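You operate a simulated robot arm through the tools that you are given. There is no shell and no other tool.

Carry out the task below with a simulated robot arm. There is one attempt and no reset: what you move stays moved.

Task
Stand the yellow cup in the niche and wipe the sticky ring off the ledge.
Fine: wet the green sponge in the water dish first and lay it back. Set down upright: yellow cup. What is to be rubbed or washed off counts as gone when no trace of it is left.

The check looks at the end state, three seconds after you hand in, the way a careful person would. Anything else that was tipped, shoved, dropped, spilled or broken makes it a failure.

Robot
A 7-joint arm with a two-finger parallel gripper, fixed in place. Base frame: the origin is on the floor under the middle of its stand, x ahead of it, y to its left, z up. Units: cm, degrees, N and s.
With the tool pointing down near the work surface it reaches from about 28 to 68 cm from the base axis. Its first joint turns from -66.0 to 66.0 degrees. Payload 1.57 kg.
The TCP is the grasp point between the finger pads, 3 cm short of the fingertips. In the tool frame z runs along the fingers and y along their closing line. The gripper opens to 11 cm. The fingers are 2.4 cm wide and 1.2 cm thick; the gripper's body (4.8 by 11.2 cm) begins 7.8 cm behind the TCP.
Orientation is that of the tool frame in the base frame, as a unit quaternion [w, x, y, z]. With the fingers straight down and closing along the base's y, the tool's x points along the base's -x, its y along +y and its z along -z.

Tools
- The arm moves only by the tool nudge_tool. Its argument "plan" is a list of rows, each a list of 3 entries, a list of its own where there are three numbers: the turn, a rotation vector about the tool's x, y, z in units of 90 degrees (1.0 is 90 degrees), then the shift along the tool's x, y, z in units of 250 mm (1.0 is 250 mm), then the opening in per cent of the stroke, from 0 (shut) to 100 (fully open). In form: [[[rx, ry, rz], [x, y, z], fingers], ...]. A call has 1 to 20 rows; each row is the pose to reach, as a shift and turn from the pose commanded when the call began, along the tool's axes at that moment. A call with a number of a shift or a turn outside -1 to 1 is refused whole. Rows are played at 5 a second. More than 5 cm and 8.6 degrees between two rows, or a gripper value outside its range, and nothing of the call is played. A pose out of reach is approached as far as the arm can. The call stops where the force on the tool passes 40 N (or 10 N more than at its start, if that is more) or the arm is blocked; 0.2 s more then pass. The fingers move at their own pace (about 10.8 cm/s each) and stop on an object; they squeeze with about 33 N. The grip force told is the motor's: it shows also when the fingers shut on nothing. Time passes only in rows, and 0.2 s behind the last, so rows that repeat a pose let the fingers close. It gives the time, the measured TCP pose, the force on the tool (base axes), the opening and the grip force at its end, in the units of the frame above (readings bear some noise), with the torque about the TCP (base axes, N m) and any sound that the robot's microphone picked up.
- Cameras (640 x 400 px; columns grow to the right, rows downward): "scene" is fixed at [17.82, -40.37, 140.46]; the picture's right is [0.64, -0.77, 0.00], its down [-0.43, -0.35, -0.83] and it looks along [0.64, 0.53, -0.55] (base axes); focal length 277 px, centre (320, 200). "wrist" rides on the gripper at [7, 1.6, -14.1] in the tool frame; the picture's right is [-0.23, 0.97, 0.00], its down [-0.86, -0.20, -0.48] and it looks along [-0.47, -0.11, 0.88] (tool axes); focal length 222 px, centre (320, 200). There is no depth. A picture from a camera that has moved, and an enlarged one, comes with that camera's place and axes in the base frame and with its lens.
- camera(camera): a new picture of that camera. No time passes.
- inspect(camera, box): a new picture of the part [left, top, right, bottom] of that camera's present view, enlarged. No time passes.
- close_job(): hands the job in; it is judged then, once.

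Nothing tells you positions but the pictures and the camera data. Unless the task says otherwise, let go and move clear before handing in.

The tools are called after ">>>" by a JSON object that holds its "name" and its "arguments". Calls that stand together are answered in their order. nudge_tool: Moves the arm, as the interface text tells. Its arguments: {"type":"object","properties":{"plan":{"type":"array"}},"required":["plan"]} The other tools are called the same way: camera (camera) takes a picture; inspect (camera, box) takes an enlarged picture of a part of a camera's view; close_job () hands the job in.

At the start:

```text
time_s: 0.0
eef_pos: [38.01, -8.97, 125.64]
ee_rot: [0.0, 0.0, 1.0, 0.0]
contact_force: [0.1, 0.2, 0.2]
torque: [-0.01, 0.0, -0.01]
finger_gap: 11.0
grip_force: 0.1
```

scene: 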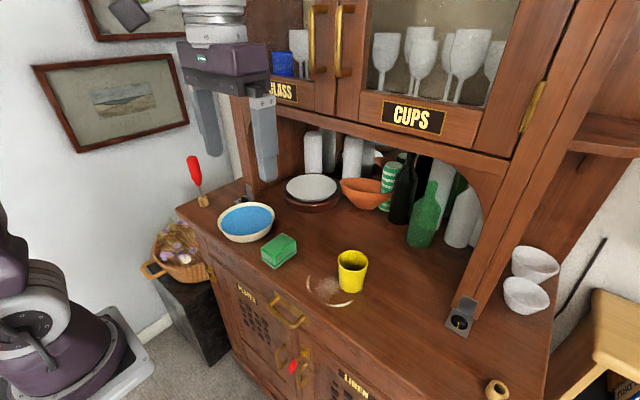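
wrist: 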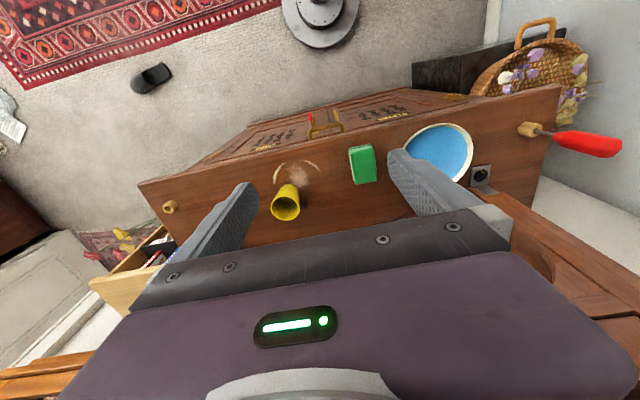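

I see a wooden hutch with a ledge, a yellow cup beside a sticky ring, a green sponge, and a blue water dish; the niche is under the arch behind. I'll look closer before moving anything.

>>> {"name": "inspect", "arguments": {"camera": "scene", "box": [180, 140, 420, 320]}}

>>> {"name": "inspect", "arguments": {"camera": "scene", "box": [270, 110, 510, 260]}}

>>> {"name": "inspect", "arguments": {"camera": "wrist", "box": [220, 90, 500, 265]}}

>>> {"name": "inspect", "arguments": {"camera": "scene", "box": [420, 240, 640, 400]}}

```text
2.22 times, centred on (300, 230) of scene
camera zoom: at [17.82, -40.37, 140.46], right [0.64, -0.77, 0.0], down [-0.43, -0.35, -0.83], along [0.64, 0.53, -0.55], focal length 616 px, centre (364, 133)
```

zoom: 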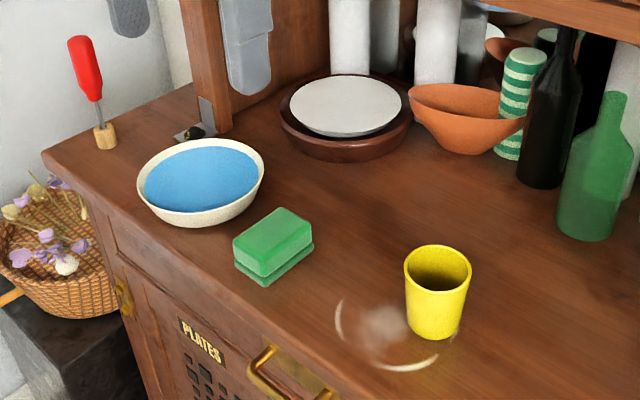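

```text
2.67 times, centred on (390, 185) of scene
camera zoom: at [17.82, -40.37, 140.46], right [0.64, -0.77, 0.0], down [-0.43, -0.35, -0.83], along [0.64, 0.53, -0.55], focal length 739 px, centre (133, 240)
```

zoom: 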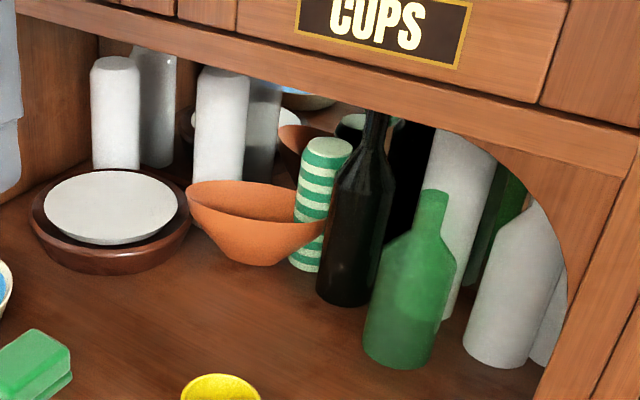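

```text
2.29 times, centred on (360, 178) of wrist
camera zoom: at [31.28, -7.37, 139.53], right [0.23, 0.97, 0.0], down [0.86, -0.2, 0.48], along [0.47, -0.11, -0.88], focal length 508 px, centre (229, 251)
```

zoom: 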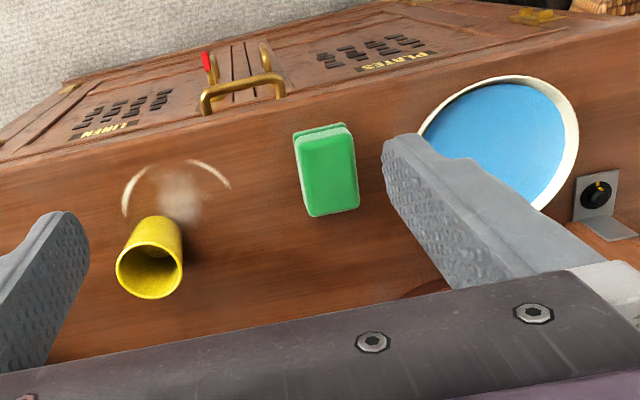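

```text
2.50 times, centred on (530, 320) of scene
camera zoom: at [17.82, -40.37, 140.46], right [0.64, -0.77, 0.0], down [-0.43, -0.35, -0.83], along [0.64, 0.53, -0.55], focal length 693 px, centre (-205, -100)
```

zoom: 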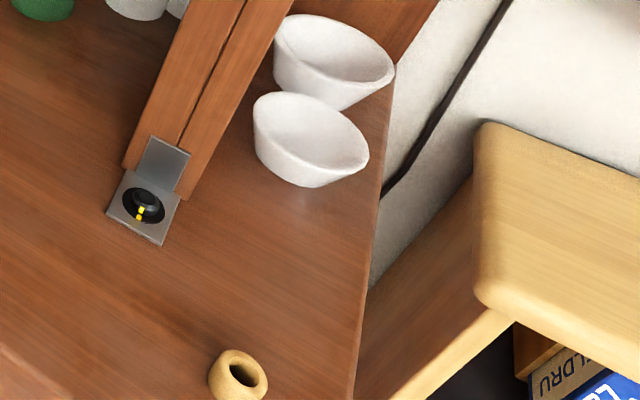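

The ledge is at about z≈93–95, with its front edge near x≈41 and the niche opening near x≈60. The cup is around (49,-17), the sponge around (48,-3) and the dish around (48,8). I'll tilt the hand forward by 45° to look into the niche.

>>> {"name": "nudge_tool", "arguments": {"plan": [[[0, -0.083, 0], [0, 0, 0.05], 100], [[0, -0.167, 0], [0, 0, 0.1], 100], [[0, -0.25, 0], [0, 0, 0.15], 100], [[0, -0.333, 0], [0, 0, 0.2], 100], [[0, -0.417, 0], [0, 0, 0.25], 100], [[0, -0.5, 0], [0, 0, 0.3], 100], [[0, -0.5, 0], [0, 0, 0.3], 100], [[0, -0.5, 0], [0, 0, 0.3], 100]]}}

```text
time_s: 1.8
eef_pos: [38.13, -8.98, 118.12]
ee_rot: [0.383, 0.0, 0.924, 0.0]
contact_force: [-0.9, -0.2, -0.4]
torque: [0.04, -0.01, -0.02]
finger_gap: 11.01
grip_force: 0.1
```

The arm reached the tilted pose. Now I'll look from the wrist.

>>> {"name": "inspect", "arguments": {"camera": "wrist", "box": [0, 0, 640, 400]}}

>>> {"name": "camera", "arguments": {"camera": "scene"}}

```text
1.00 times, centred on (320, 200) of wrist (not enlarged: the box is as wide or as high as the picture)
camera zoom: at [23.33, -7.34, 122.98], right [0.16, 0.97, 0.16], down [0.27, -0.2, 0.94], along [0.95, -0.11, -0.29], focal length 222 px, centre (320, 200)
```

zoom: 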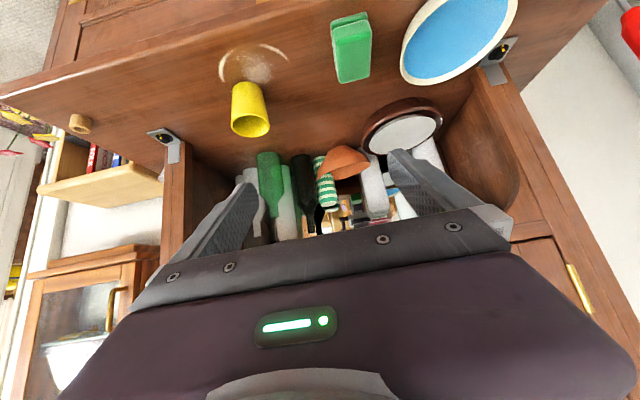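

```text
taken
```

scene: 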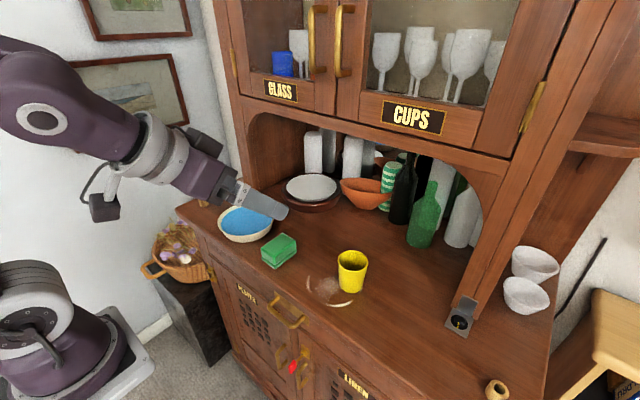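

>>> {"name": "inspect", "arguments": {"camera": "wrist", "box": [140, 0, 540, 250]}}

>>> {"name": "inspect", "arguments": {"camera": "wrist", "box": [140, 20, 300, 120]}}

>>> {"name": "inspect", "arguments": {"camera": "scene", "box": [250, 220, 410, 320]}}

>>> {"name": "inspect", "arguments": {"camera": "scene", "box": [0, 60, 300, 250]}}

```text
1.60 times, centred on (340, 125) of wrist
camera zoom: at [23.33, -7.34, 122.98], right [0.16, 0.97, 0.16], down [0.27, -0.2, 0.94], along [0.95, -0.11, -0.29], focal length 355 px, centre (288, 320)
```

zoom: 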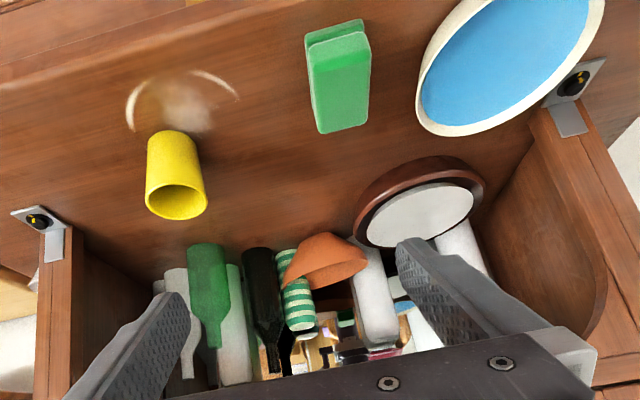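

```text
4.00 times, centred on (220, 70) of wrist
camera zoom: at [23.33, -7.34, 122.98], right [0.16, 0.97, 0.16], down [0.27, -0.2, 0.94], along [0.95, -0.11, -0.29], focal length 888 px, centre (720, 720)
```

zoom: 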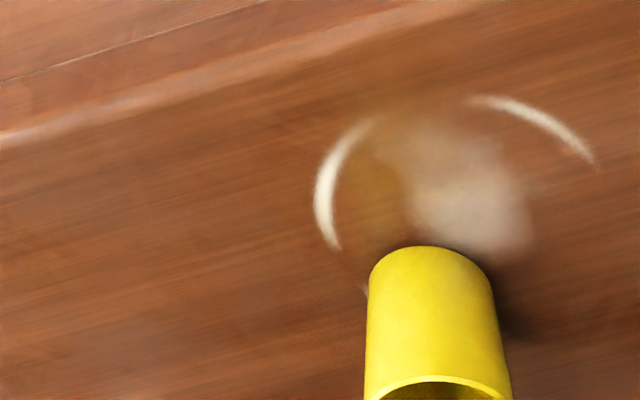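

```text
4.00 times, centred on (330, 270) of scene
camera zoom: at [17.82, -40.37, 140.46], right [0.64, -0.77, 0.0], down [-0.43, -0.35, -0.83], along [0.64, 0.53, -0.55], focal length 1109 px, centre (280, -80)
```

zoom: 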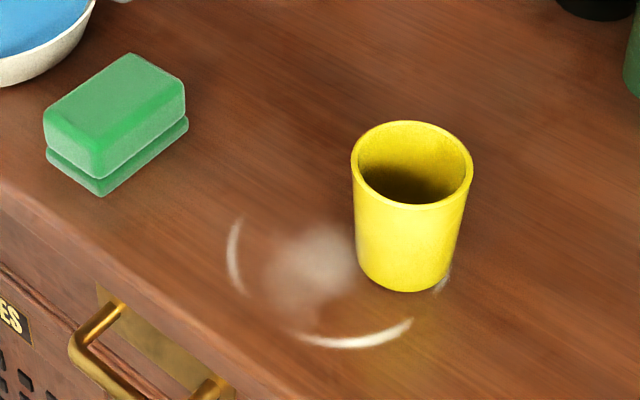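

```text
2.11 times, centred on (150, 155) of scene
camera zoom: at [17.82, -40.37, 140.46], right [0.64, -0.77, 0.0], down [-0.43, -0.35, -0.83], along [0.64, 0.53, -0.55], focal length 584 px, centre (678, 295)
```

zoom: 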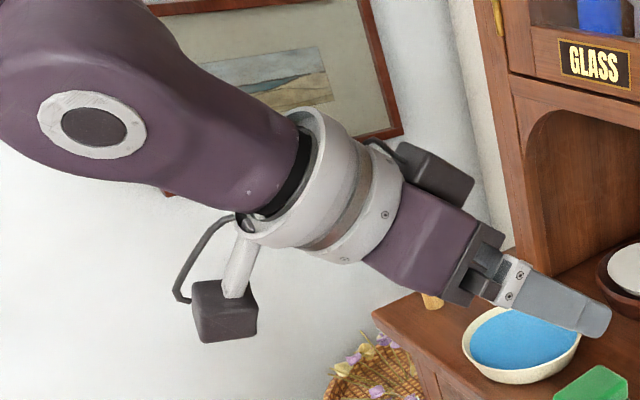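

The ledge surface triangulates to z≈91.8, and the cup stands at about (52.5,-20.0), 7.5 cm high. The ring is centred near (50.6,-17) with radius about 5.6, and the niche mouth is at x≈62. I'll go to a pre-grasp pose 12 cm back from the cup along the tool axis.

>>> {"name": "nudge_tool", "arguments": {"plan": [[[0, 0, 0], [0.03, -0.063, 0.078], 100], [[0, 0, 0], [0.059, -0.126, 0.156], 100], [[0, 0, 0], [0.089, -0.189, 0.234], 100], [[0, 0, 0], [0.119, -0.252, 0.313], 100], [[0, 0, 0], [0.149, -0.315, 0.391], 100], [[0, 0, 0], [0.178, -0.378, 0.469], 100], [[0, 0, 0], [0.208, -0.441, 0.547], 100], [[0, 0, 0], [0.208, -0.441, 0.547], 100]]}}

>>> {"name": "camera", "arguments": {"camera": "scene"}}

>>> {"name": "inspect", "arguments": {"camera": "wrist", "box": [160, 0, 480, 200]}}

```text
time_s: 3.6
eef_pos: [41.18, -18.74, 108.45]
ee_rot: [0.382, 0.0, 0.924, 0.0]
contact_force: [-0.1, -0.1, 0.1]
torque: [-0.02, -0.01, 0.0]
finger_gap: 11.0
grip_force: 0.1
out of reach, approached as far as the arm can: row 5, 6, 7, 8
```

```text
taken
```

scene: 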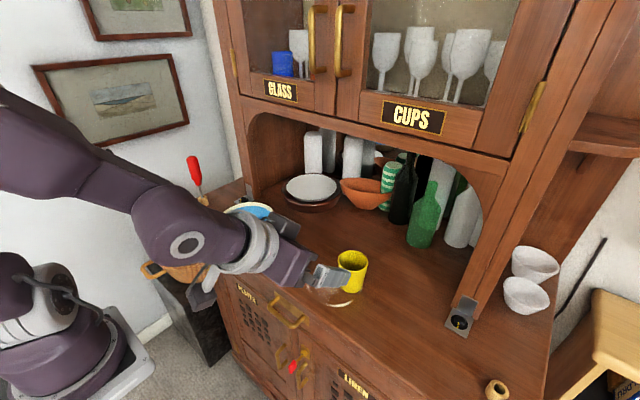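

```text
2.00 times, centred on (320, 100) of wrist
camera zoom: at [26.39, -17.11, 113.3], right [0.16, 0.97, 0.16], down [0.27, -0.2, 0.94], along [0.95, -0.11, -0.29], focal length 444 px, centre (320, 400)
```

zoom: 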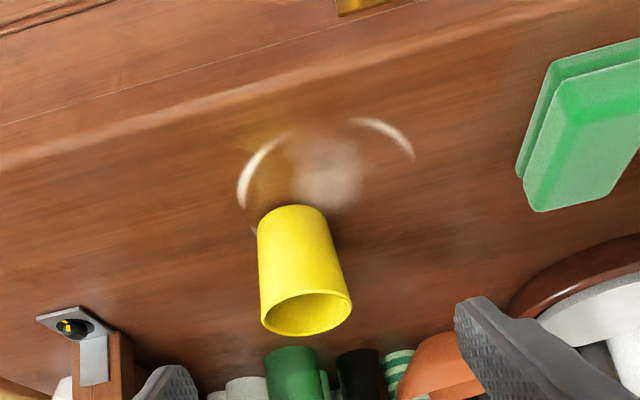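

The arm stopped short because that tilted pose is too folded this close in. I'll check how the arm and the space around it look before choosing a different approach.

>>> {"name": "inspect", "arguments": {"camera": "scene", "box": [0, 60, 400, 310]}}

>>> {"name": "inspect", "arguments": {"camera": "scene", "box": [0, 240, 256, 400]}}

>>> {"name": "camera", "arguments": {"camera": "wrist"}}

```text
1.60 times, centred on (200, 185) of scene
camera zoom: at [17.82, -40.37, 140.46], right [0.64, -0.77, 0.0], down [-0.43, -0.35, -0.83], along [0.64, 0.53, -0.55], focal length 444 px, centre (512, 224)
```

zoom: 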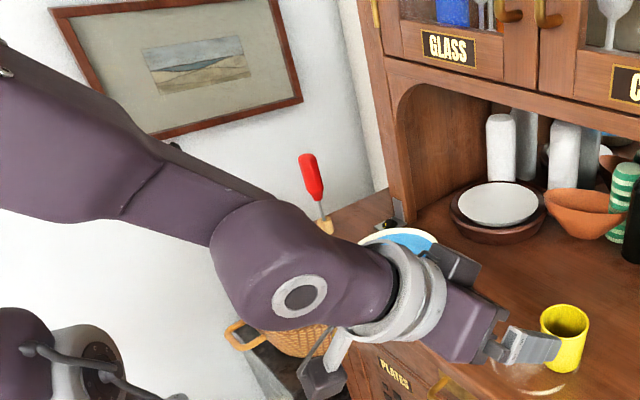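

```text
2.50 times, centred on (128, 320) of scene
camera zoom: at [17.82, -40.37, 140.46], right [0.64, -0.77, 0.0], down [-0.43, -0.35, -0.83], along [0.64, 0.53, -0.55], focal length 693 px, centre (800, -100)
```

zoom: 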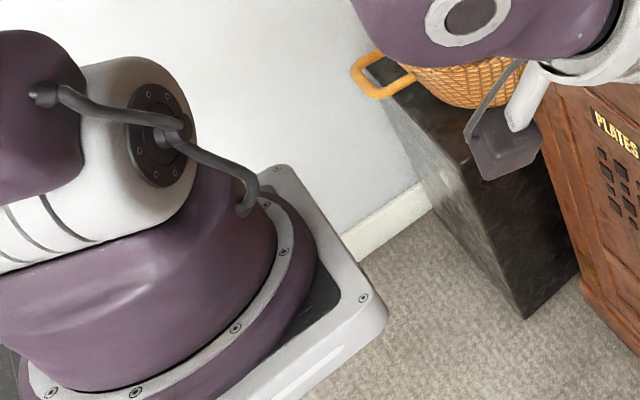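

```text
taken
camera wrist: at [26.39, -17.11, 113.3], right [0.16, 0.97, 0.16], down [0.27, -0.2, 0.94], along [0.95, -0.11, -0.29], focal length 222 px, centre (320, 200)
```

wrist: 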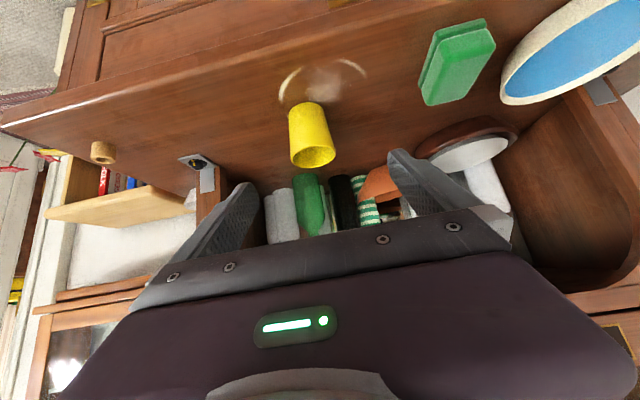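

The wrist seems to limit how flat the tool can lie this close in, so I'll reduce the tilt to 30° from vertical and see where the arm settles.

>>> {"name": "nudge_tool", "arguments": {"plan": [[[0, 0.083, 0], [0, 0, 0], 100], [[0, 0.167, 0], [0, 0, 0], 100], [[0, 0.167, 0], [0, 0, 0], 100]]}}

```text
time_s: 4.4
eef_pos: [41.28, -19.66, 109.63]
ee_rot: [0.292, 0.001, 0.956, -0.002]
contact_force: [-0.6, -0.3, -0.2]
torque: [0.01, 0.01, 0.02]
finger_gap: 11.03
grip_force: 0.1
out of reach, approached as far as the arm can: row 2, 3
```

The limit may come from the tool's heading not lining up with the arm's own plane. I'll send a null row to learn which pose counts as commanded.

>>> {"name": "nudge_tool", "arguments": {"plan": [[[0, 0, 0], [0, 0, 0], 100], [[0, 0, 0], [0, 0, 0], 100]]}}

```text
time_s: 5.0
eef_pos: [41.32, -19.61, 109.63]
ee_rot: [0.292, 0.0, 0.956, 0.0]
contact_force: [-0.2, -0.1, 0.1]
torque: [0.02, 0.02, -0.01]
finger_gap: 10.96
grip_force: 0.1
```

A null row is accepted, so the commanded pose is the one actually reached. Now I'll turn the heading by -21° so the tilt plane lines up with the arm and the cup.

>>> {"name": "nudge_tool", "arguments": {"plan": [[[0.043, 0, 0.064], [0, 0, 0], 100], [[0.087, 0, 0.129], [0, 0, 0], 100], [[0.13, 0, 0.193], [0, 0, 0], 100], [[0.13, 0, 0.193], [0, 0, 0], 100]]}}

```text
time_s: 6.0
eef_pos: [41.21, -19.51, 109.59]
ee_rot: [0.288, 0.175, 0.94, -0.054]
contact_force: [-0.1, -0.3, 0.9]
torque: [-0.01, 0.0, -0.03]
finger_gap: 11.0
grip_force: 0.0
```

>>> {"name": "nudge_tool", "arguments": {"plan": [[[0, 0, 0], [-0.019, 0.048, 0.067], 100], [[0, 0, 0], [-0.037, 0.095, 0.135], 100], [[0, 0, 0], [-0.056, 0.143, 0.202], 100], [[0, 0, 0], [-0.056, 0.143, 0.202], 100]]}}

>>> {"name": "camera", "arguments": {"camera": "scene"}}

>>> {"name": "inspect", "arguments": {"camera": "wrist", "box": [160, 0, 480, 200]}}

```text
time_s: 7.0
eef_pos: [41.16, -19.59, 109.55]
ee_rot: [0.287, 0.175, 0.94, -0.055]
contact_force: [0.6, -0.1, -0.6]
torque: [-0.03, 0.02, 0.0]
finger_gap: 10.99
grip_force: 0.2
out of reach, approached as far as the arm can: row 1, 2, 3, 4
```

```text
taken
```

scene: 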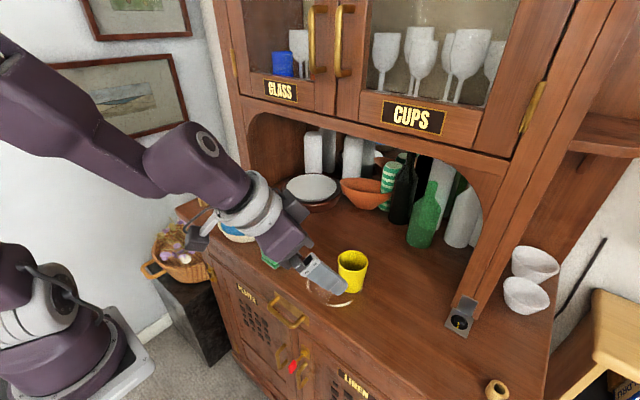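

```text
2.00 times, centred on (320, 100) of wrist
camera zoom: at [29.21, -13.19, 117.2], right [0.53, 0.84, 0.13], down [0.34, -0.34, 0.88], along [0.78, -0.42, -0.47], focal length 444 px, centre (320, 400)
```

zoom: 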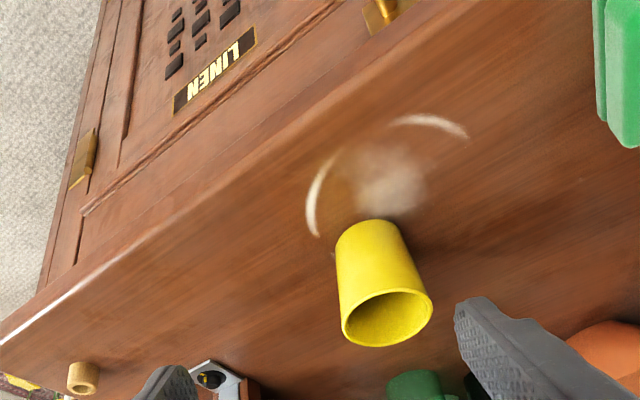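

Going forward from here is out of reach too, so I suspect a minimum bend in the wrist. I'll stand the tool up by about 15° toward vertical and test again.

>>> {"name": "nudge_tool", "arguments": {"plan": [[[0, 0.08, 0], [0, 0, 0], 100], [[0, 0.16, 0], [0, 0, 0], 100], [[0, 0.16, 0], [0, 0, 0], 100]]}}

```text
time_s: 7.8
eef_pos: [40.13, -20.22, 112.21]
ee_rot: [0.212, 0.186, 0.958, -0.054]
contact_force: [0.8, -0.1, 0.4]
torque: [0.0, -0.01, -0.01]
finger_gap: 10.98
grip_force: 0.0
out of reach, approached as far as the arm can: row 1, 2, 3
```

>>> {"name": "camera", "arguments": {"camera": "scene"}}

>>> {"name": "camera", "arguments": {"camera": "wrist"}}

```text
taken
```

scene: 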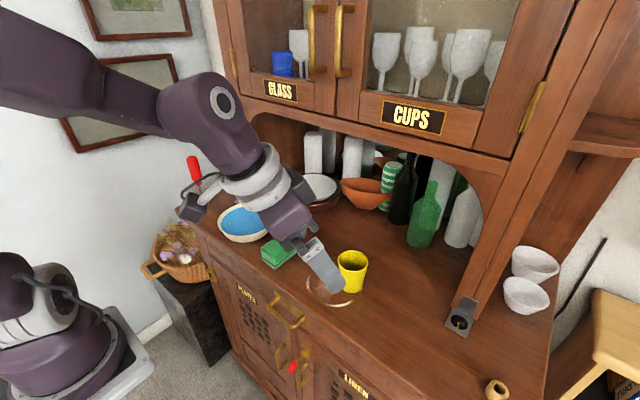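

```text
taken
camera wrist: at [29.49, -13.9, 121.72], right [0.56, 0.83, 0.07], down [0.46, -0.38, 0.8], along [0.69, -0.42, -0.59], focal length 222 px, centre (320, 200)
```

wrist: 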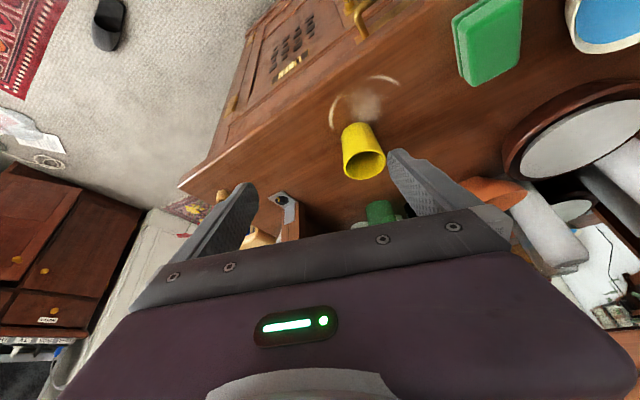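

>>> {"name": "inspect", "arguments": {"camera": "scene", "box": [0, 230, 272, 400]}}

>>> {"name": "inspect", "arguments": {"camera": "scene", "box": [0, 0, 360, 225]}}

```text
2.35 times, centred on (136, 315) of scene
camera zoom: at [17.82, -40.37, 140.46], right [0.64, -0.77, 0.0], down [-0.43, -0.35, -0.83], along [0.64, 0.53, -0.55], focal length 652 px, centre (753, -71)
```

zoom: 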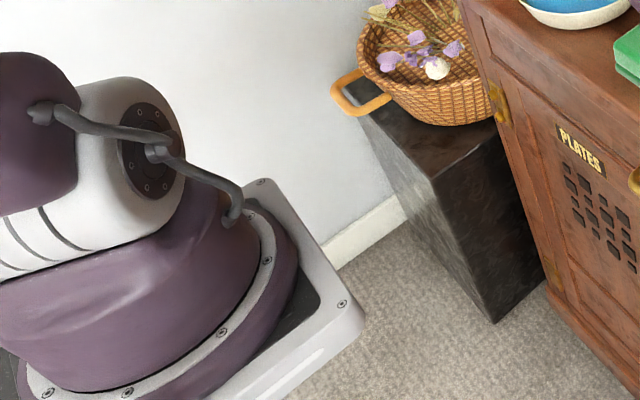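

```text
1.78 times, centred on (180, 112) of scene
camera zoom: at [17.82, -40.37, 140.46], right [0.64, -0.77, 0.0], down [-0.43, -0.35, -0.83], along [0.64, 0.53, -0.55], focal length 493 px, centre (569, 356)
```

zoom: 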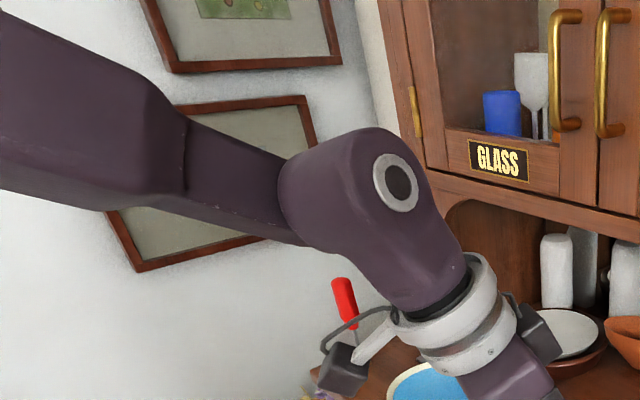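

The elbow looks swung out to the left with the shoulder joint turned far round, because the arm got too folded near the base. I'll back up to a higher, tool-down pose so it can unwind.

>>> {"name": "nudge_tool", "arguments": {"plan": [[[-0.012, 0.046, -0.04], [-0.043, 0.064, -0.054], 100], [[-0.023, 0.091, -0.08], [-0.085, 0.128, -0.108], 100], [[-0.035, 0.137, -0.12], [-0.128, 0.191, -0.161], 100], [[-0.047, 0.183, -0.16], [-0.171, 0.255, -0.215], 100], [[-0.058, 0.228, -0.2], [-0.213, 0.319, -0.269], 100], [[-0.07, 0.274, -0.24], [-0.256, 0.383, -0.323], 100], [[-0.07, 0.274, -0.24], [-0.256, 0.383, -0.323], 100]]}}

>>> {"name": "camera", "arguments": {"camera": "scene"}}

```text
time_s: 9.4
eef_pos: [45.86, -12.07, 121.87]
ee_rot: [-0.001, -0.001, 1.0, -0.001]
contact_force: [0.1, -0.7, -0.3]
torque: [0.0, -0.02, 0.04]
finger_gap: 11.02
grip_force: 0.1
out of reach, approached as far as the arm can: row 1, 2
```

```text
taken
```

scene: 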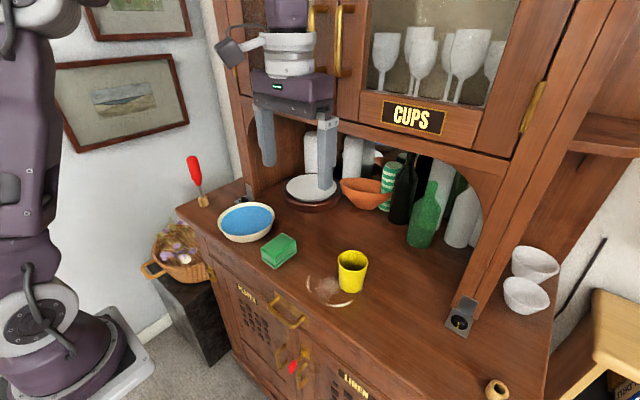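

The arm is unwound and pointing down again at (46,-12,122). I'll go down to just before the cup with the heading turned to -21°, and tilt only after that.

>>> {"name": "nudge_tool", "arguments": {"plan": [[[0, 0, 0.047], [-0.009, -0.047, 0.079], 100], [[0, 0, 0.093], [-0.018, -0.094, 0.158], 100], [[0, 0, 0.14], [-0.026, -0.142, 0.238], 100], [[0, 0, 0.187], [-0.035, -0.189, 0.317], 100], [[0, 0, 0.233], [-0.044, -0.236, 0.396], 100], [[0, 0, 0.233], [-0.044, -0.236, 0.396], 100]]}}

>>> {"name": "camera", "arguments": {"camera": "scene"}}

>>> {"name": "camera", "arguments": {"camera": "wrist"}}

```text
time_s: 10.8
eef_pos: [46.94, -17.99, 112.01]
ee_rot: [0.0, 0.183, 0.983, -0.001]
contact_force: [0.5, 1.4, 0.1]
torque: [-0.01, 0.0, 0.03]
finger_gap: 11.0
grip_force: 0.2
```

```text
taken
```

scene: 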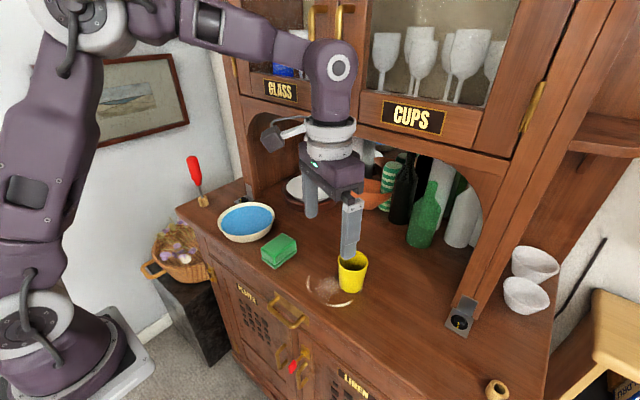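

```text
taken
camera wrist: at [41.22, -14.07, 125.93], right [0.56, 0.83, 0.0], down [0.73, -0.49, 0.48], along [0.4, -0.27, -0.88], focal length 222 px, centre (320, 200)
```

wrist: 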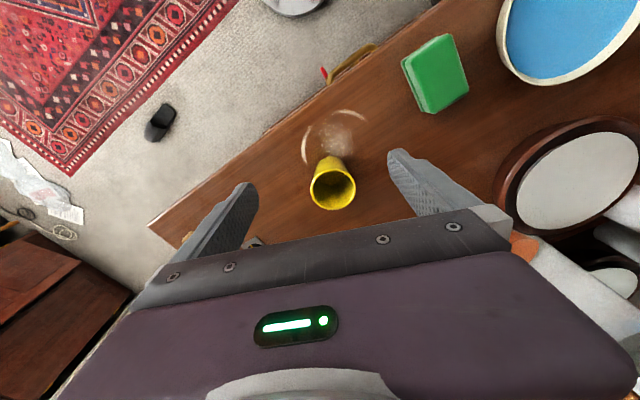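

The arm is in a clean elbow-up shape. Now I'll tilt 30° while descending slightly to the pre-grasp pose.

>>> {"name": "nudge_tool", "arguments": {"plan": [[[0, -0.067, 0], [0, 0, 0.042], 100], [[0, -0.133, 0], [0, 0, 0.085], 100], [[0, -0.2, 0], [0, 0, 0.127], 100], [[0, -0.267, 0], [0, 0, 0.17], 100], [[0, -0.333, 0], [0, 0, 0.212], 100], [[0, -0.333, 0], [0, 0, 0.212], 100]]}}

>>> {"name": "camera", "arguments": {"camera": "scene"}}

>>> {"name": "inspect", "arguments": {"camera": "wrist", "box": [160, 0, 480, 200]}}

```text
time_s: 12.2
eef_pos: [46.92, -17.92, 106.67]
ee_rot: [0.255, 0.177, 0.949, -0.048]
contact_force: [-0.9, -0.5, -0.1]
torque: [-0.04, 0.03, 0.06]
finger_gap: 11.04
grip_force: 0.1
```

```text
taken
```

scene: 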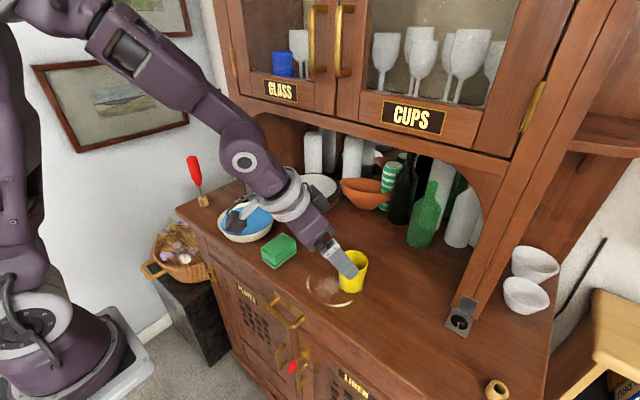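

```text
2.00 times, centred on (320, 100) of wrist
camera zoom: at [35.45, -11.83, 115.22], right [0.53, 0.84, 0.11], down [0.4, -0.36, 0.84], along [0.75, -0.4, -0.53], focal length 444 px, centre (320, 400)
```

zoom: 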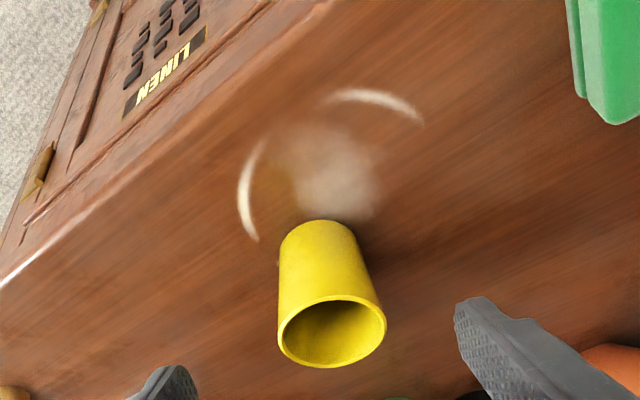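

The arm reached the 30° pre-grasp pose cleanly, and the cup axis measures (52.5,-19.9), in line with the approach. I'll advance 12 cm along the tool axis.

>>> {"name": "nudge_tool", "arguments": {"plan": [[[0, 0, 0], [0, 0, 0.08], 100], [[0, 0, 0], [0, 0, 0.16], 100], [[0, 0, 0], [0, 0, 0.24], 100], [[0, 0, 0], [0, 0, 0.32], 100], [[0, 0, 0], [0, 0, 0.4], 100], [[0, 0, 0], [0, 0, 0.48], 100], [[0, 0, 0], [0, 0, 0.48], 100]]}}

>>> {"name": "inspect", "arguments": {"camera": "scene", "box": [230, 150, 470, 300]}}

>>> {"name": "camera", "arguments": {"camera": "wrist"}}

```text
time_s: 13.8
eef_pos: [52.56, -20.16, 96.35]
ee_rot: [0.255, 0.176, 0.95, -0.048]
contact_force: [0.1, 0.7, 0.9]
torque: [-0.01, 0.01, 0.03]
finger_gap: 10.98
grip_force: 0.1
```

```text
2.67 times, centred on (350, 225) of scene
camera zoom: at [17.82, -40.37, 140.46], right [0.64, -0.77, 0.0], down [-0.43, -0.35, -0.83], along [0.64, 0.53, -0.55], focal length 739 px, centre (240, 133)
```

zoom: 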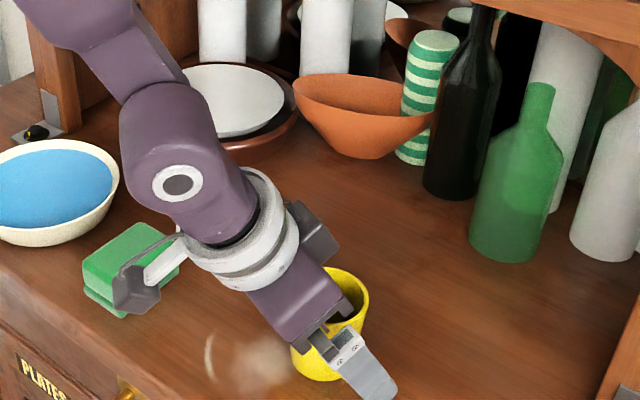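

```text
taken
camera wrist: at [41.09, -13.93, 104.89], right [0.53, 0.84, 0.11], down [0.4, -0.36, 0.84], along [0.75, -0.4, -0.53], focal length 222 px, centre (320, 200)
```

wrist: 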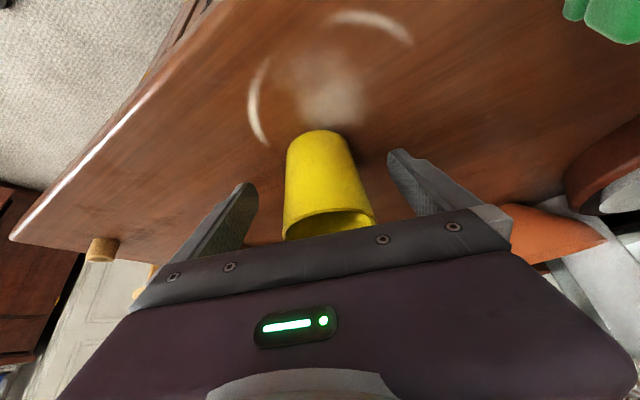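

The cup sits centred between the fingers, so I'll close on it.

>>> {"name": "nudge_tool", "arguments": {"plan": [[[0, 0, 0], [0, 0, 0], 70], [[0, 0, 0], [0, 0, 0], 40], [[0, 0, 0], [0, 0, 0], 40], [[0, 0, 0], [0, 0, 0], 40]]}}

>>> {"name": "camera", "arguments": {"camera": "wrist"}}

```text
time_s: 14.8
eef_pos: [52.54, -20.11, 96.33]
ee_rot: [0.254, 0.177, 0.95, -0.049]
contact_force: [-1.4, -0.7, 4.1]
torque: [-0.16, 0.11, -0.04]
finger_gap: 5.39
grip_force: 32.7
```

```text
taken
camera wrist: at [41.07, -13.94, 104.93], right [0.53, 0.84, 0.11], down [0.4, -0.36, 0.84], along [0.75, -0.4, -0.53], focal length 222 px, centre (320, 200)
```

wrist: 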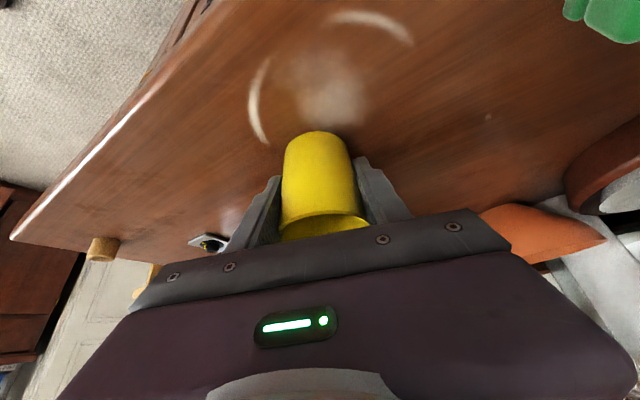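

The cup is gripped at 5.39 cm. I'll lift it about 1.2 cm and carry it partway toward the niche, then check clearances.

>>> {"name": "nudge_tool", "arguments": {"plan": [[[0, 0, 0], [-0.012, 0, -0.021], 40], [[0, 0, 0], [-0.024, 0, -0.0415], 40], [[-0.005, 0, -0.009], [-0.063, 0.039, -0.019], 40], [[-0.01, 0, -0.017], [-0.101, 0.078, 0.003], 40], [[-0.015, 0, -0.026], [-0.14, 0.118, 0.0255], 40], [[-0.02, 0, -0.035], [-0.179, 0.157, 0.048], 40], [[-0.025, 0, -0.043], [-0.217, 0.196, 0.07], 40], [[-0.03, 0, -0.052], [-0.256, 0.235, 0.0925], 40], [[-0.03, 0, -0.052], [-0.256, 0.235, 0.0925], 40]]}}

>>> {"name": "inspect", "arguments": {"camera": "scene", "box": [220, 90, 508, 270]}}

>>> {"name": "camera", "arguments": {"camera": "wrist"}}

```text
time_s: 16.8
eef_pos: [60.99, -16.93, 97.52]
ee_rot: [0.256, 0.13, 0.957, -0.036]
contact_force: [0.5, -0.1, -1.3]
torque: [0.0, -0.01, 0.0]
finger_gap: 5.35
grip_force: 32.8
```

```text
2.22 times, centred on (364, 180) of scene
camera zoom: at [17.82, -40.37, 140.46], right [0.64, -0.77, 0.0], down [-0.43, -0.35, -0.83], along [0.64, 0.53, -0.55], focal length 616 px, centre (222, 244)
```

zoom: 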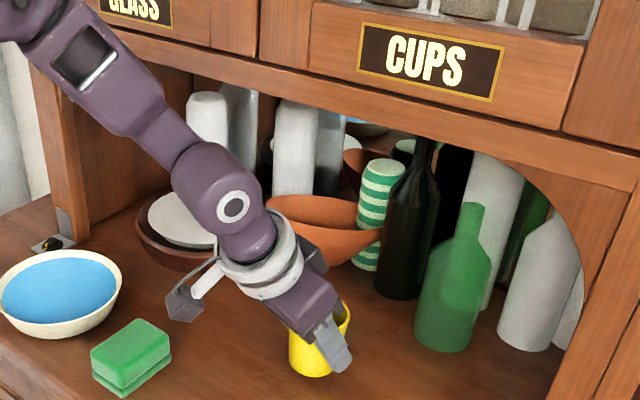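

```text
taken
camera wrist: at [48.94, -11.94, 106.11], right [0.45, 0.89, 0.11], down [0.43, -0.33, 0.84], along [0.78, -0.33, -0.53], focal length 222 px, centre (320, 200)
```

wrist: 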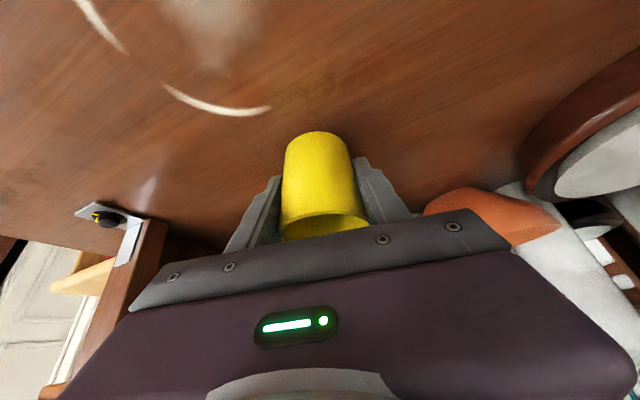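

The cup is held steady and the wrist is well clear of the arch. I'll carry on to (66.5,-15) and then lower it to the surface.

>>> {"name": "nudge_tool", "arguments": {"plan": [[[0, 0, 0], [-0.042, 0.033, 0.024], 40], [[0, 0, 0], [-0.083, 0.066, 0.048], 40], [[0, 0, 0], [-0.125, 0.099, 0.072], 40], [[0, 0, 0], [-0.166, 0.132, 0.0954], 40], [[0, 0, 0], [-0.166, 0.132, 0.0954], 40]]}}

>>> {"name": "inspect", "arguments": {"camera": "scene", "box": [220, 90, 508, 270]}}

>>> {"name": "camera", "arguments": {"camera": "wrist"}}

```text
time_s: 18.0
eef_pos: [66.44, -15.17, 97.57]
ee_rot: [0.256, 0.131, 0.957, -0.036]
contact_force: [0.1, 0.3, 0.0]
torque: [-0.01, -0.02, 0.0]
finger_gap: 5.33
grip_force: 33.1
```

```text
2.22 times, centred on (364, 180) of scene
camera zoom: at [17.82, -40.37, 140.46], right [0.64, -0.77, 0.0], down [-0.43, -0.35, -0.83], along [0.64, 0.53, -0.55], focal length 616 px, centre (222, 244)
```

zoom: 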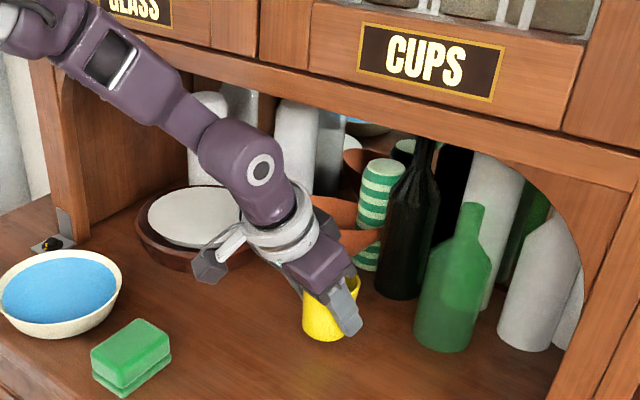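

```text
taken
camera wrist: at [54.4, -10.09, 106.14], right [0.45, 0.89, 0.11], down [0.43, -0.33, 0.84], along [0.78, -0.33, -0.53], focal length 222 px, centre (320, 200)
```

wrist: 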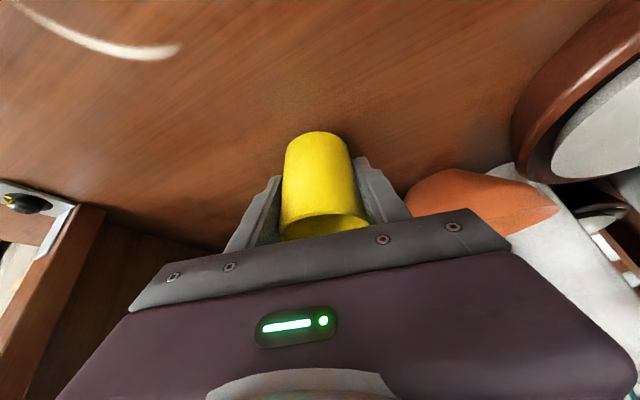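

There is a few cm of clearance all round. I'll go 1.5 cm deeper and set the cup down.

>>> {"name": "nudge_tool", "arguments": {"plan": [[[0, 0, 0], [-0.02, 0.01, 0.023], 40], [[0, 0, 0], [-0.039, 0.02, 0.0456], 40], [[0, 0, 0], [-0.032, 0.02, 0.0586], 40], [[0, 0, 0], [-0.0242, 0.02, 0.0716], 40], [[0, 0, 0], [-0.0242, 0.02, 0.0716], 40]]}}

>>> {"name": "inspect", "arguments": {"camera": "scene", "box": [260, 120, 452, 240]}}

>>> {"name": "camera", "arguments": {"camera": "wrist"}}

```text
time_s: 19.2
eef_pos: [67.93, -15.07, 96.28]
ee_rot: [0.257, 0.131, 0.957, -0.036]
contact_force: [-1.9, 1.3, 9.4]
torque: [-0.16, 0.06, -0.05]
finger_gap: 5.36
grip_force: 32.7
```

```text
3.33 times, centred on (356, 180) of scene
camera zoom: at [17.79, -40.36, 140.47], right [0.64, -0.77, 0.0], down [-0.43, -0.35, -0.83], along [0.64, 0.53, -0.55], focal length 924 px, centre (200, 267)
```

zoom: 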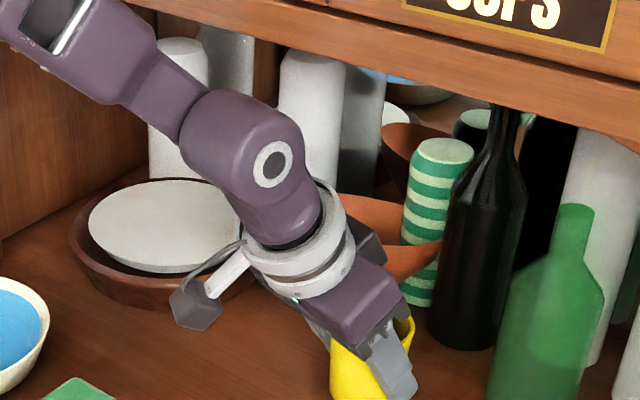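

```text
taken
camera wrist: at [55.91, -10.03, 104.92], right [0.45, 0.89, 0.11], down [0.43, -0.33, 0.84], along [0.78, -0.33, -0.53], focal length 222 px, centre (320, 200)
```

wrist: 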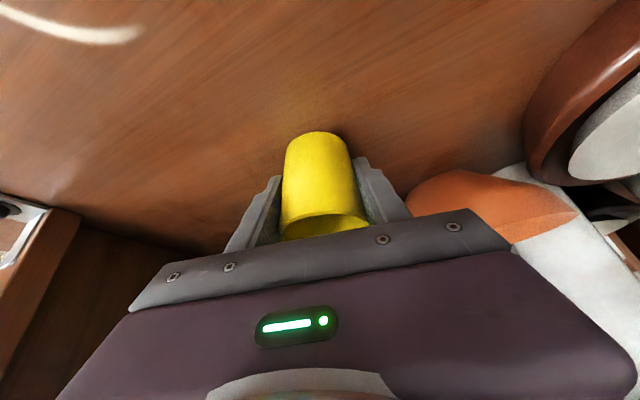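

The cup base is touching with about 9 N, so it is down. I'll open the fingers partway, enough to free the cup without reaching the bowl.

>>> {"name": "nudge_tool", "arguments": {"plan": [[[0, 0, 0], [0, 0, -0.002], 52], [[0, 0, 0], [0, 0, -0.002], 60], [[0, 0, 0], [0, 0, -0.002], 68], [[0, 0, 0], [0, 0, -0.002], 68]]}}

>>> {"name": "camera", "arguments": {"camera": "wrist"}}

```text
time_s: 20.2
eef_pos: [67.84, -15.17, 96.38]
ee_rot: [0.256, 0.131, 0.957, -0.036]
contact_force: [0.1, 0.3, -0.4]
torque: [0.01, -0.02, 0.02]
finger_gap: 7.5
grip_force: 0.1
```

```text
taken
camera wrist: at [55.87, -10.04, 104.91], right [0.45, 0.89, 0.11], down [0.43, -0.33, 0.84], along [0.78, -0.33, -0.53], focal length 222 px, centre (320, 200)
```

wrist: 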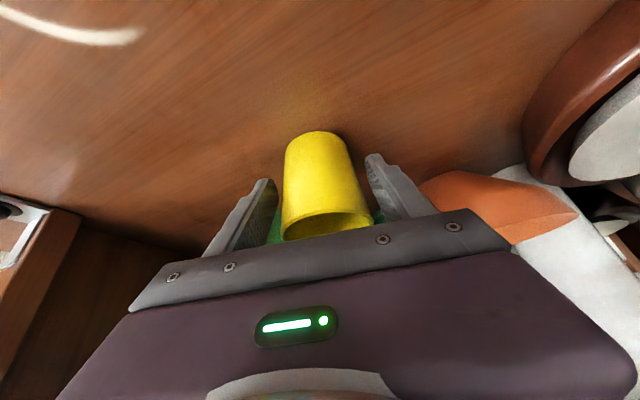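

The cup is standing free. I'll open slightly more and back straight out horizontally.

>>> {"name": "nudge_tool", "arguments": {"plan": [[[0, 0, 0], [0, 0, 0], 80], [[0, 0, 0], [0.035, 0, -0.02], 80], [[0, 0, 0], [0.069, 0, -0.04], 80], [[0, 0, 0], [0.138, 0, -0.08], 80], [[0, 0, 0], [0.207, 0, -0.12], 80], [[0, 0, 0], [0.277, 0, -0.16], 80], [[0, 0, 0], [0.346, 0, -0.2], 80], [[0, 0, 0], [0.346, 0, -0.2], 80]]}}

>>> {"name": "camera", "arguments": {"camera": "scene"}}

>>> {"name": "camera", "arguments": {"camera": "wrist"}}

```text
time_s: 22.0
eef_pos: [58.25, -12.3, 96.3]
ee_rot: [0.256, 0.132, 0.957, -0.036]
contact_force: [0.7, -0.1, 0.5]
torque: [0.0, 0.04, 0.0]
finger_gap: 8.81
grip_force: 0.1
```

```text
taken
```

scene: 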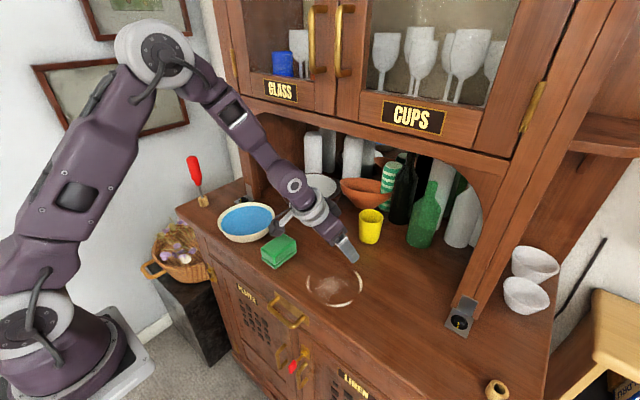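

```text
taken
camera wrist: at [46.25, -7.28, 104.88], right [0.45, 0.89, 0.11], down [0.43, -0.33, 0.84], along [0.78, -0.33, -0.53], focal length 222 px, centre (320, 200)
```

wrist: 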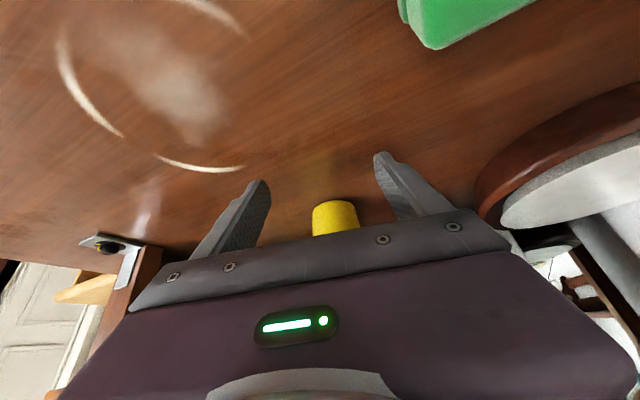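

The cup stands upright in the niche at about (68,-15). I'll retract up and back, and return to tool-down for the sponge work.

>>> {"name": "nudge_tool", "arguments": {"plan": [[[0, 0, 0], [0.013, 0.005, -0.098], 80], [[0, 0, 0], [0.026, 0.011, -0.196], 90], [[0, 0, 0], [0.038, 0.016, -0.294], 100], [[-0.007, 0.047, -0.024], [0.051, 0.022, -0.392], 100], [[-0.013, 0.095, -0.049], [0.064, 0.027, -0.49], 100], [[-0.02, 0.142, -0.073], [0.077, 0.032, -0.588], 100], [[-0.026, 0.189, -0.097], [0.089, 0.038, -0.686], 100], [[-0.033, 0.236, -0.121], [0.102, 0.043, -0.784], 100], [[-0.039, 0.284, -0.146], [0.102, 0.043, -0.784], 100], [[-0.046, 0.331, -0.17], [0.102, 0.043, -0.784], 100], [[-0.046, 0.331, -0.17], [0.102, 0.043, -0.784], 100]]}}

>>> {"name": "camera", "arguments": {"camera": "wrist"}}

>>> {"name": "inspect", "arguments": {"camera": "scene", "box": [200, 150, 424, 320]}}

```text
time_s: 24.4
eef_pos: [46.91, -8.11, 112.02]
ee_rot: [0.0, -0.001, 1.0, 0.0]
contact_force: [0.4, 0.0, -0.7]
torque: [-0.01, 0.04, -0.02]
finger_gap: 11.0
grip_force: 0.0
```

```text
taken
camera wrist: at [40.12, -6.56, 125.97], right [0.23, 0.97, 0.0], down [0.86, -0.2, 0.48], along [0.47, -0.11, -0.88], focal length 222 px, centre (320, 200)
```

wrist: 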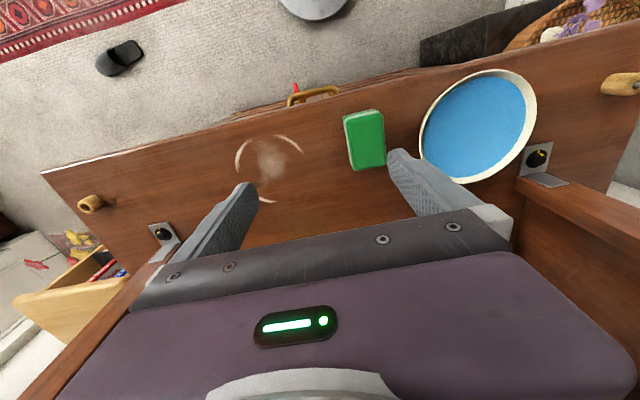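

```text
2.35 times, centred on (312, 235) of scene
camera zoom: at [17.82, -40.37, 140.46], right [0.64, -0.77, 0.0], down [-0.43, -0.35, -0.83], along [0.64, 0.53, -0.55], focal length 652 px, centre (339, 118)
```

zoom: 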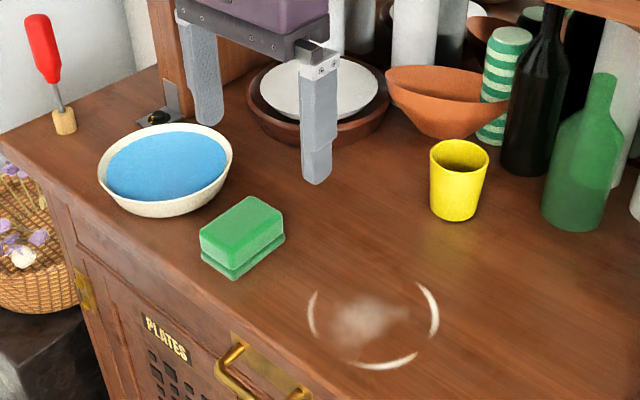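

>>> {"name": "inspect", "arguments": {"camera": "wrist", "box": [220, 90, 412, 210]}}

>>> {"name": "inspect", "arguments": {"camera": "wrist", "box": [330, 60, 554, 200]}}

>>> {"name": "inspect", "arguments": {"camera": "scene", "box": [250, 220, 410, 320]}}

>>> {"name": "inspect", "arguments": {"camera": "scene", "box": [200, 180, 328, 280]}}

```text
3.33 times, centred on (316, 150) of wrist
camera zoom: at [40.12, -6.56, 125.97], right [0.23, 0.97, 0.0], down [0.86, -0.2, 0.48], along [0.47, -0.11, -0.88], focal length 740 px, centre (333, 367)
```

zoom: 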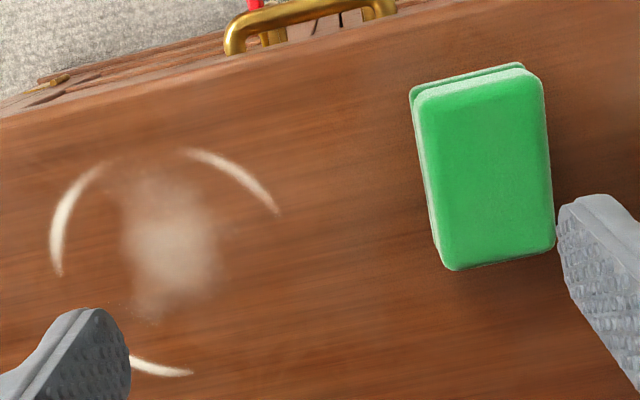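

```text
2.86 times, centred on (442, 130) of wrist
camera zoom: at [40.12, -6.56, 125.97], right [0.23, 0.97, 0.0], down [0.86, -0.2, 0.48], along [0.47, -0.11, -0.88], focal length 635 px, centre (-29, 400)
```

zoom: 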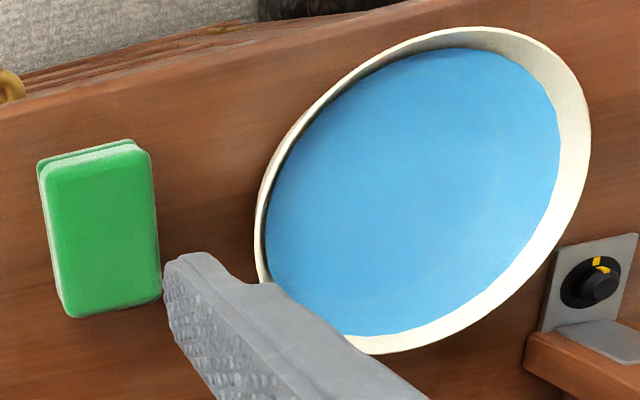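

```text
4.00 times, centred on (330, 270) of scene
camera zoom: at [17.82, -40.37, 140.46], right [0.64, -0.77, 0.0], down [-0.43, -0.35, -0.83], along [0.64, 0.53, -0.55], focal length 1109 px, centre (280, -80)
```

zoom: 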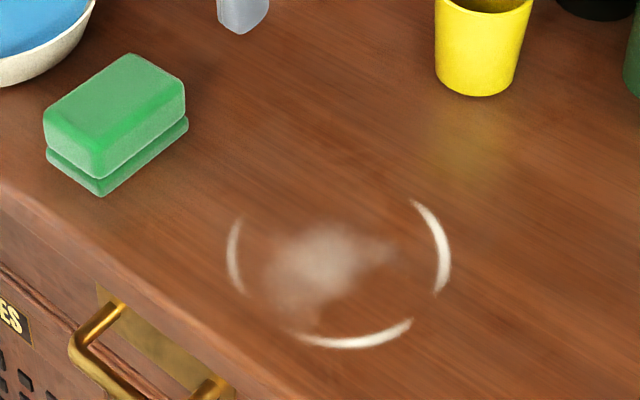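

```text
4.00 times, centred on (264, 230) of scene
camera zoom: at [17.82, -40.37, 140.46], right [0.64, -0.77, 0.0], down [-0.43, -0.35, -0.83], along [0.64, 0.53, -0.55], focal length 1109 px, centre (544, 80)
```

zoom: 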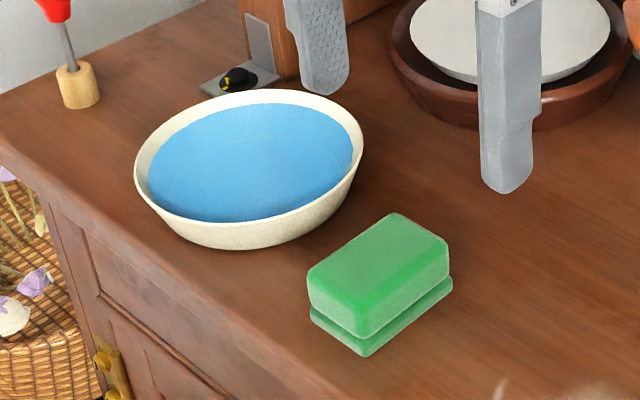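

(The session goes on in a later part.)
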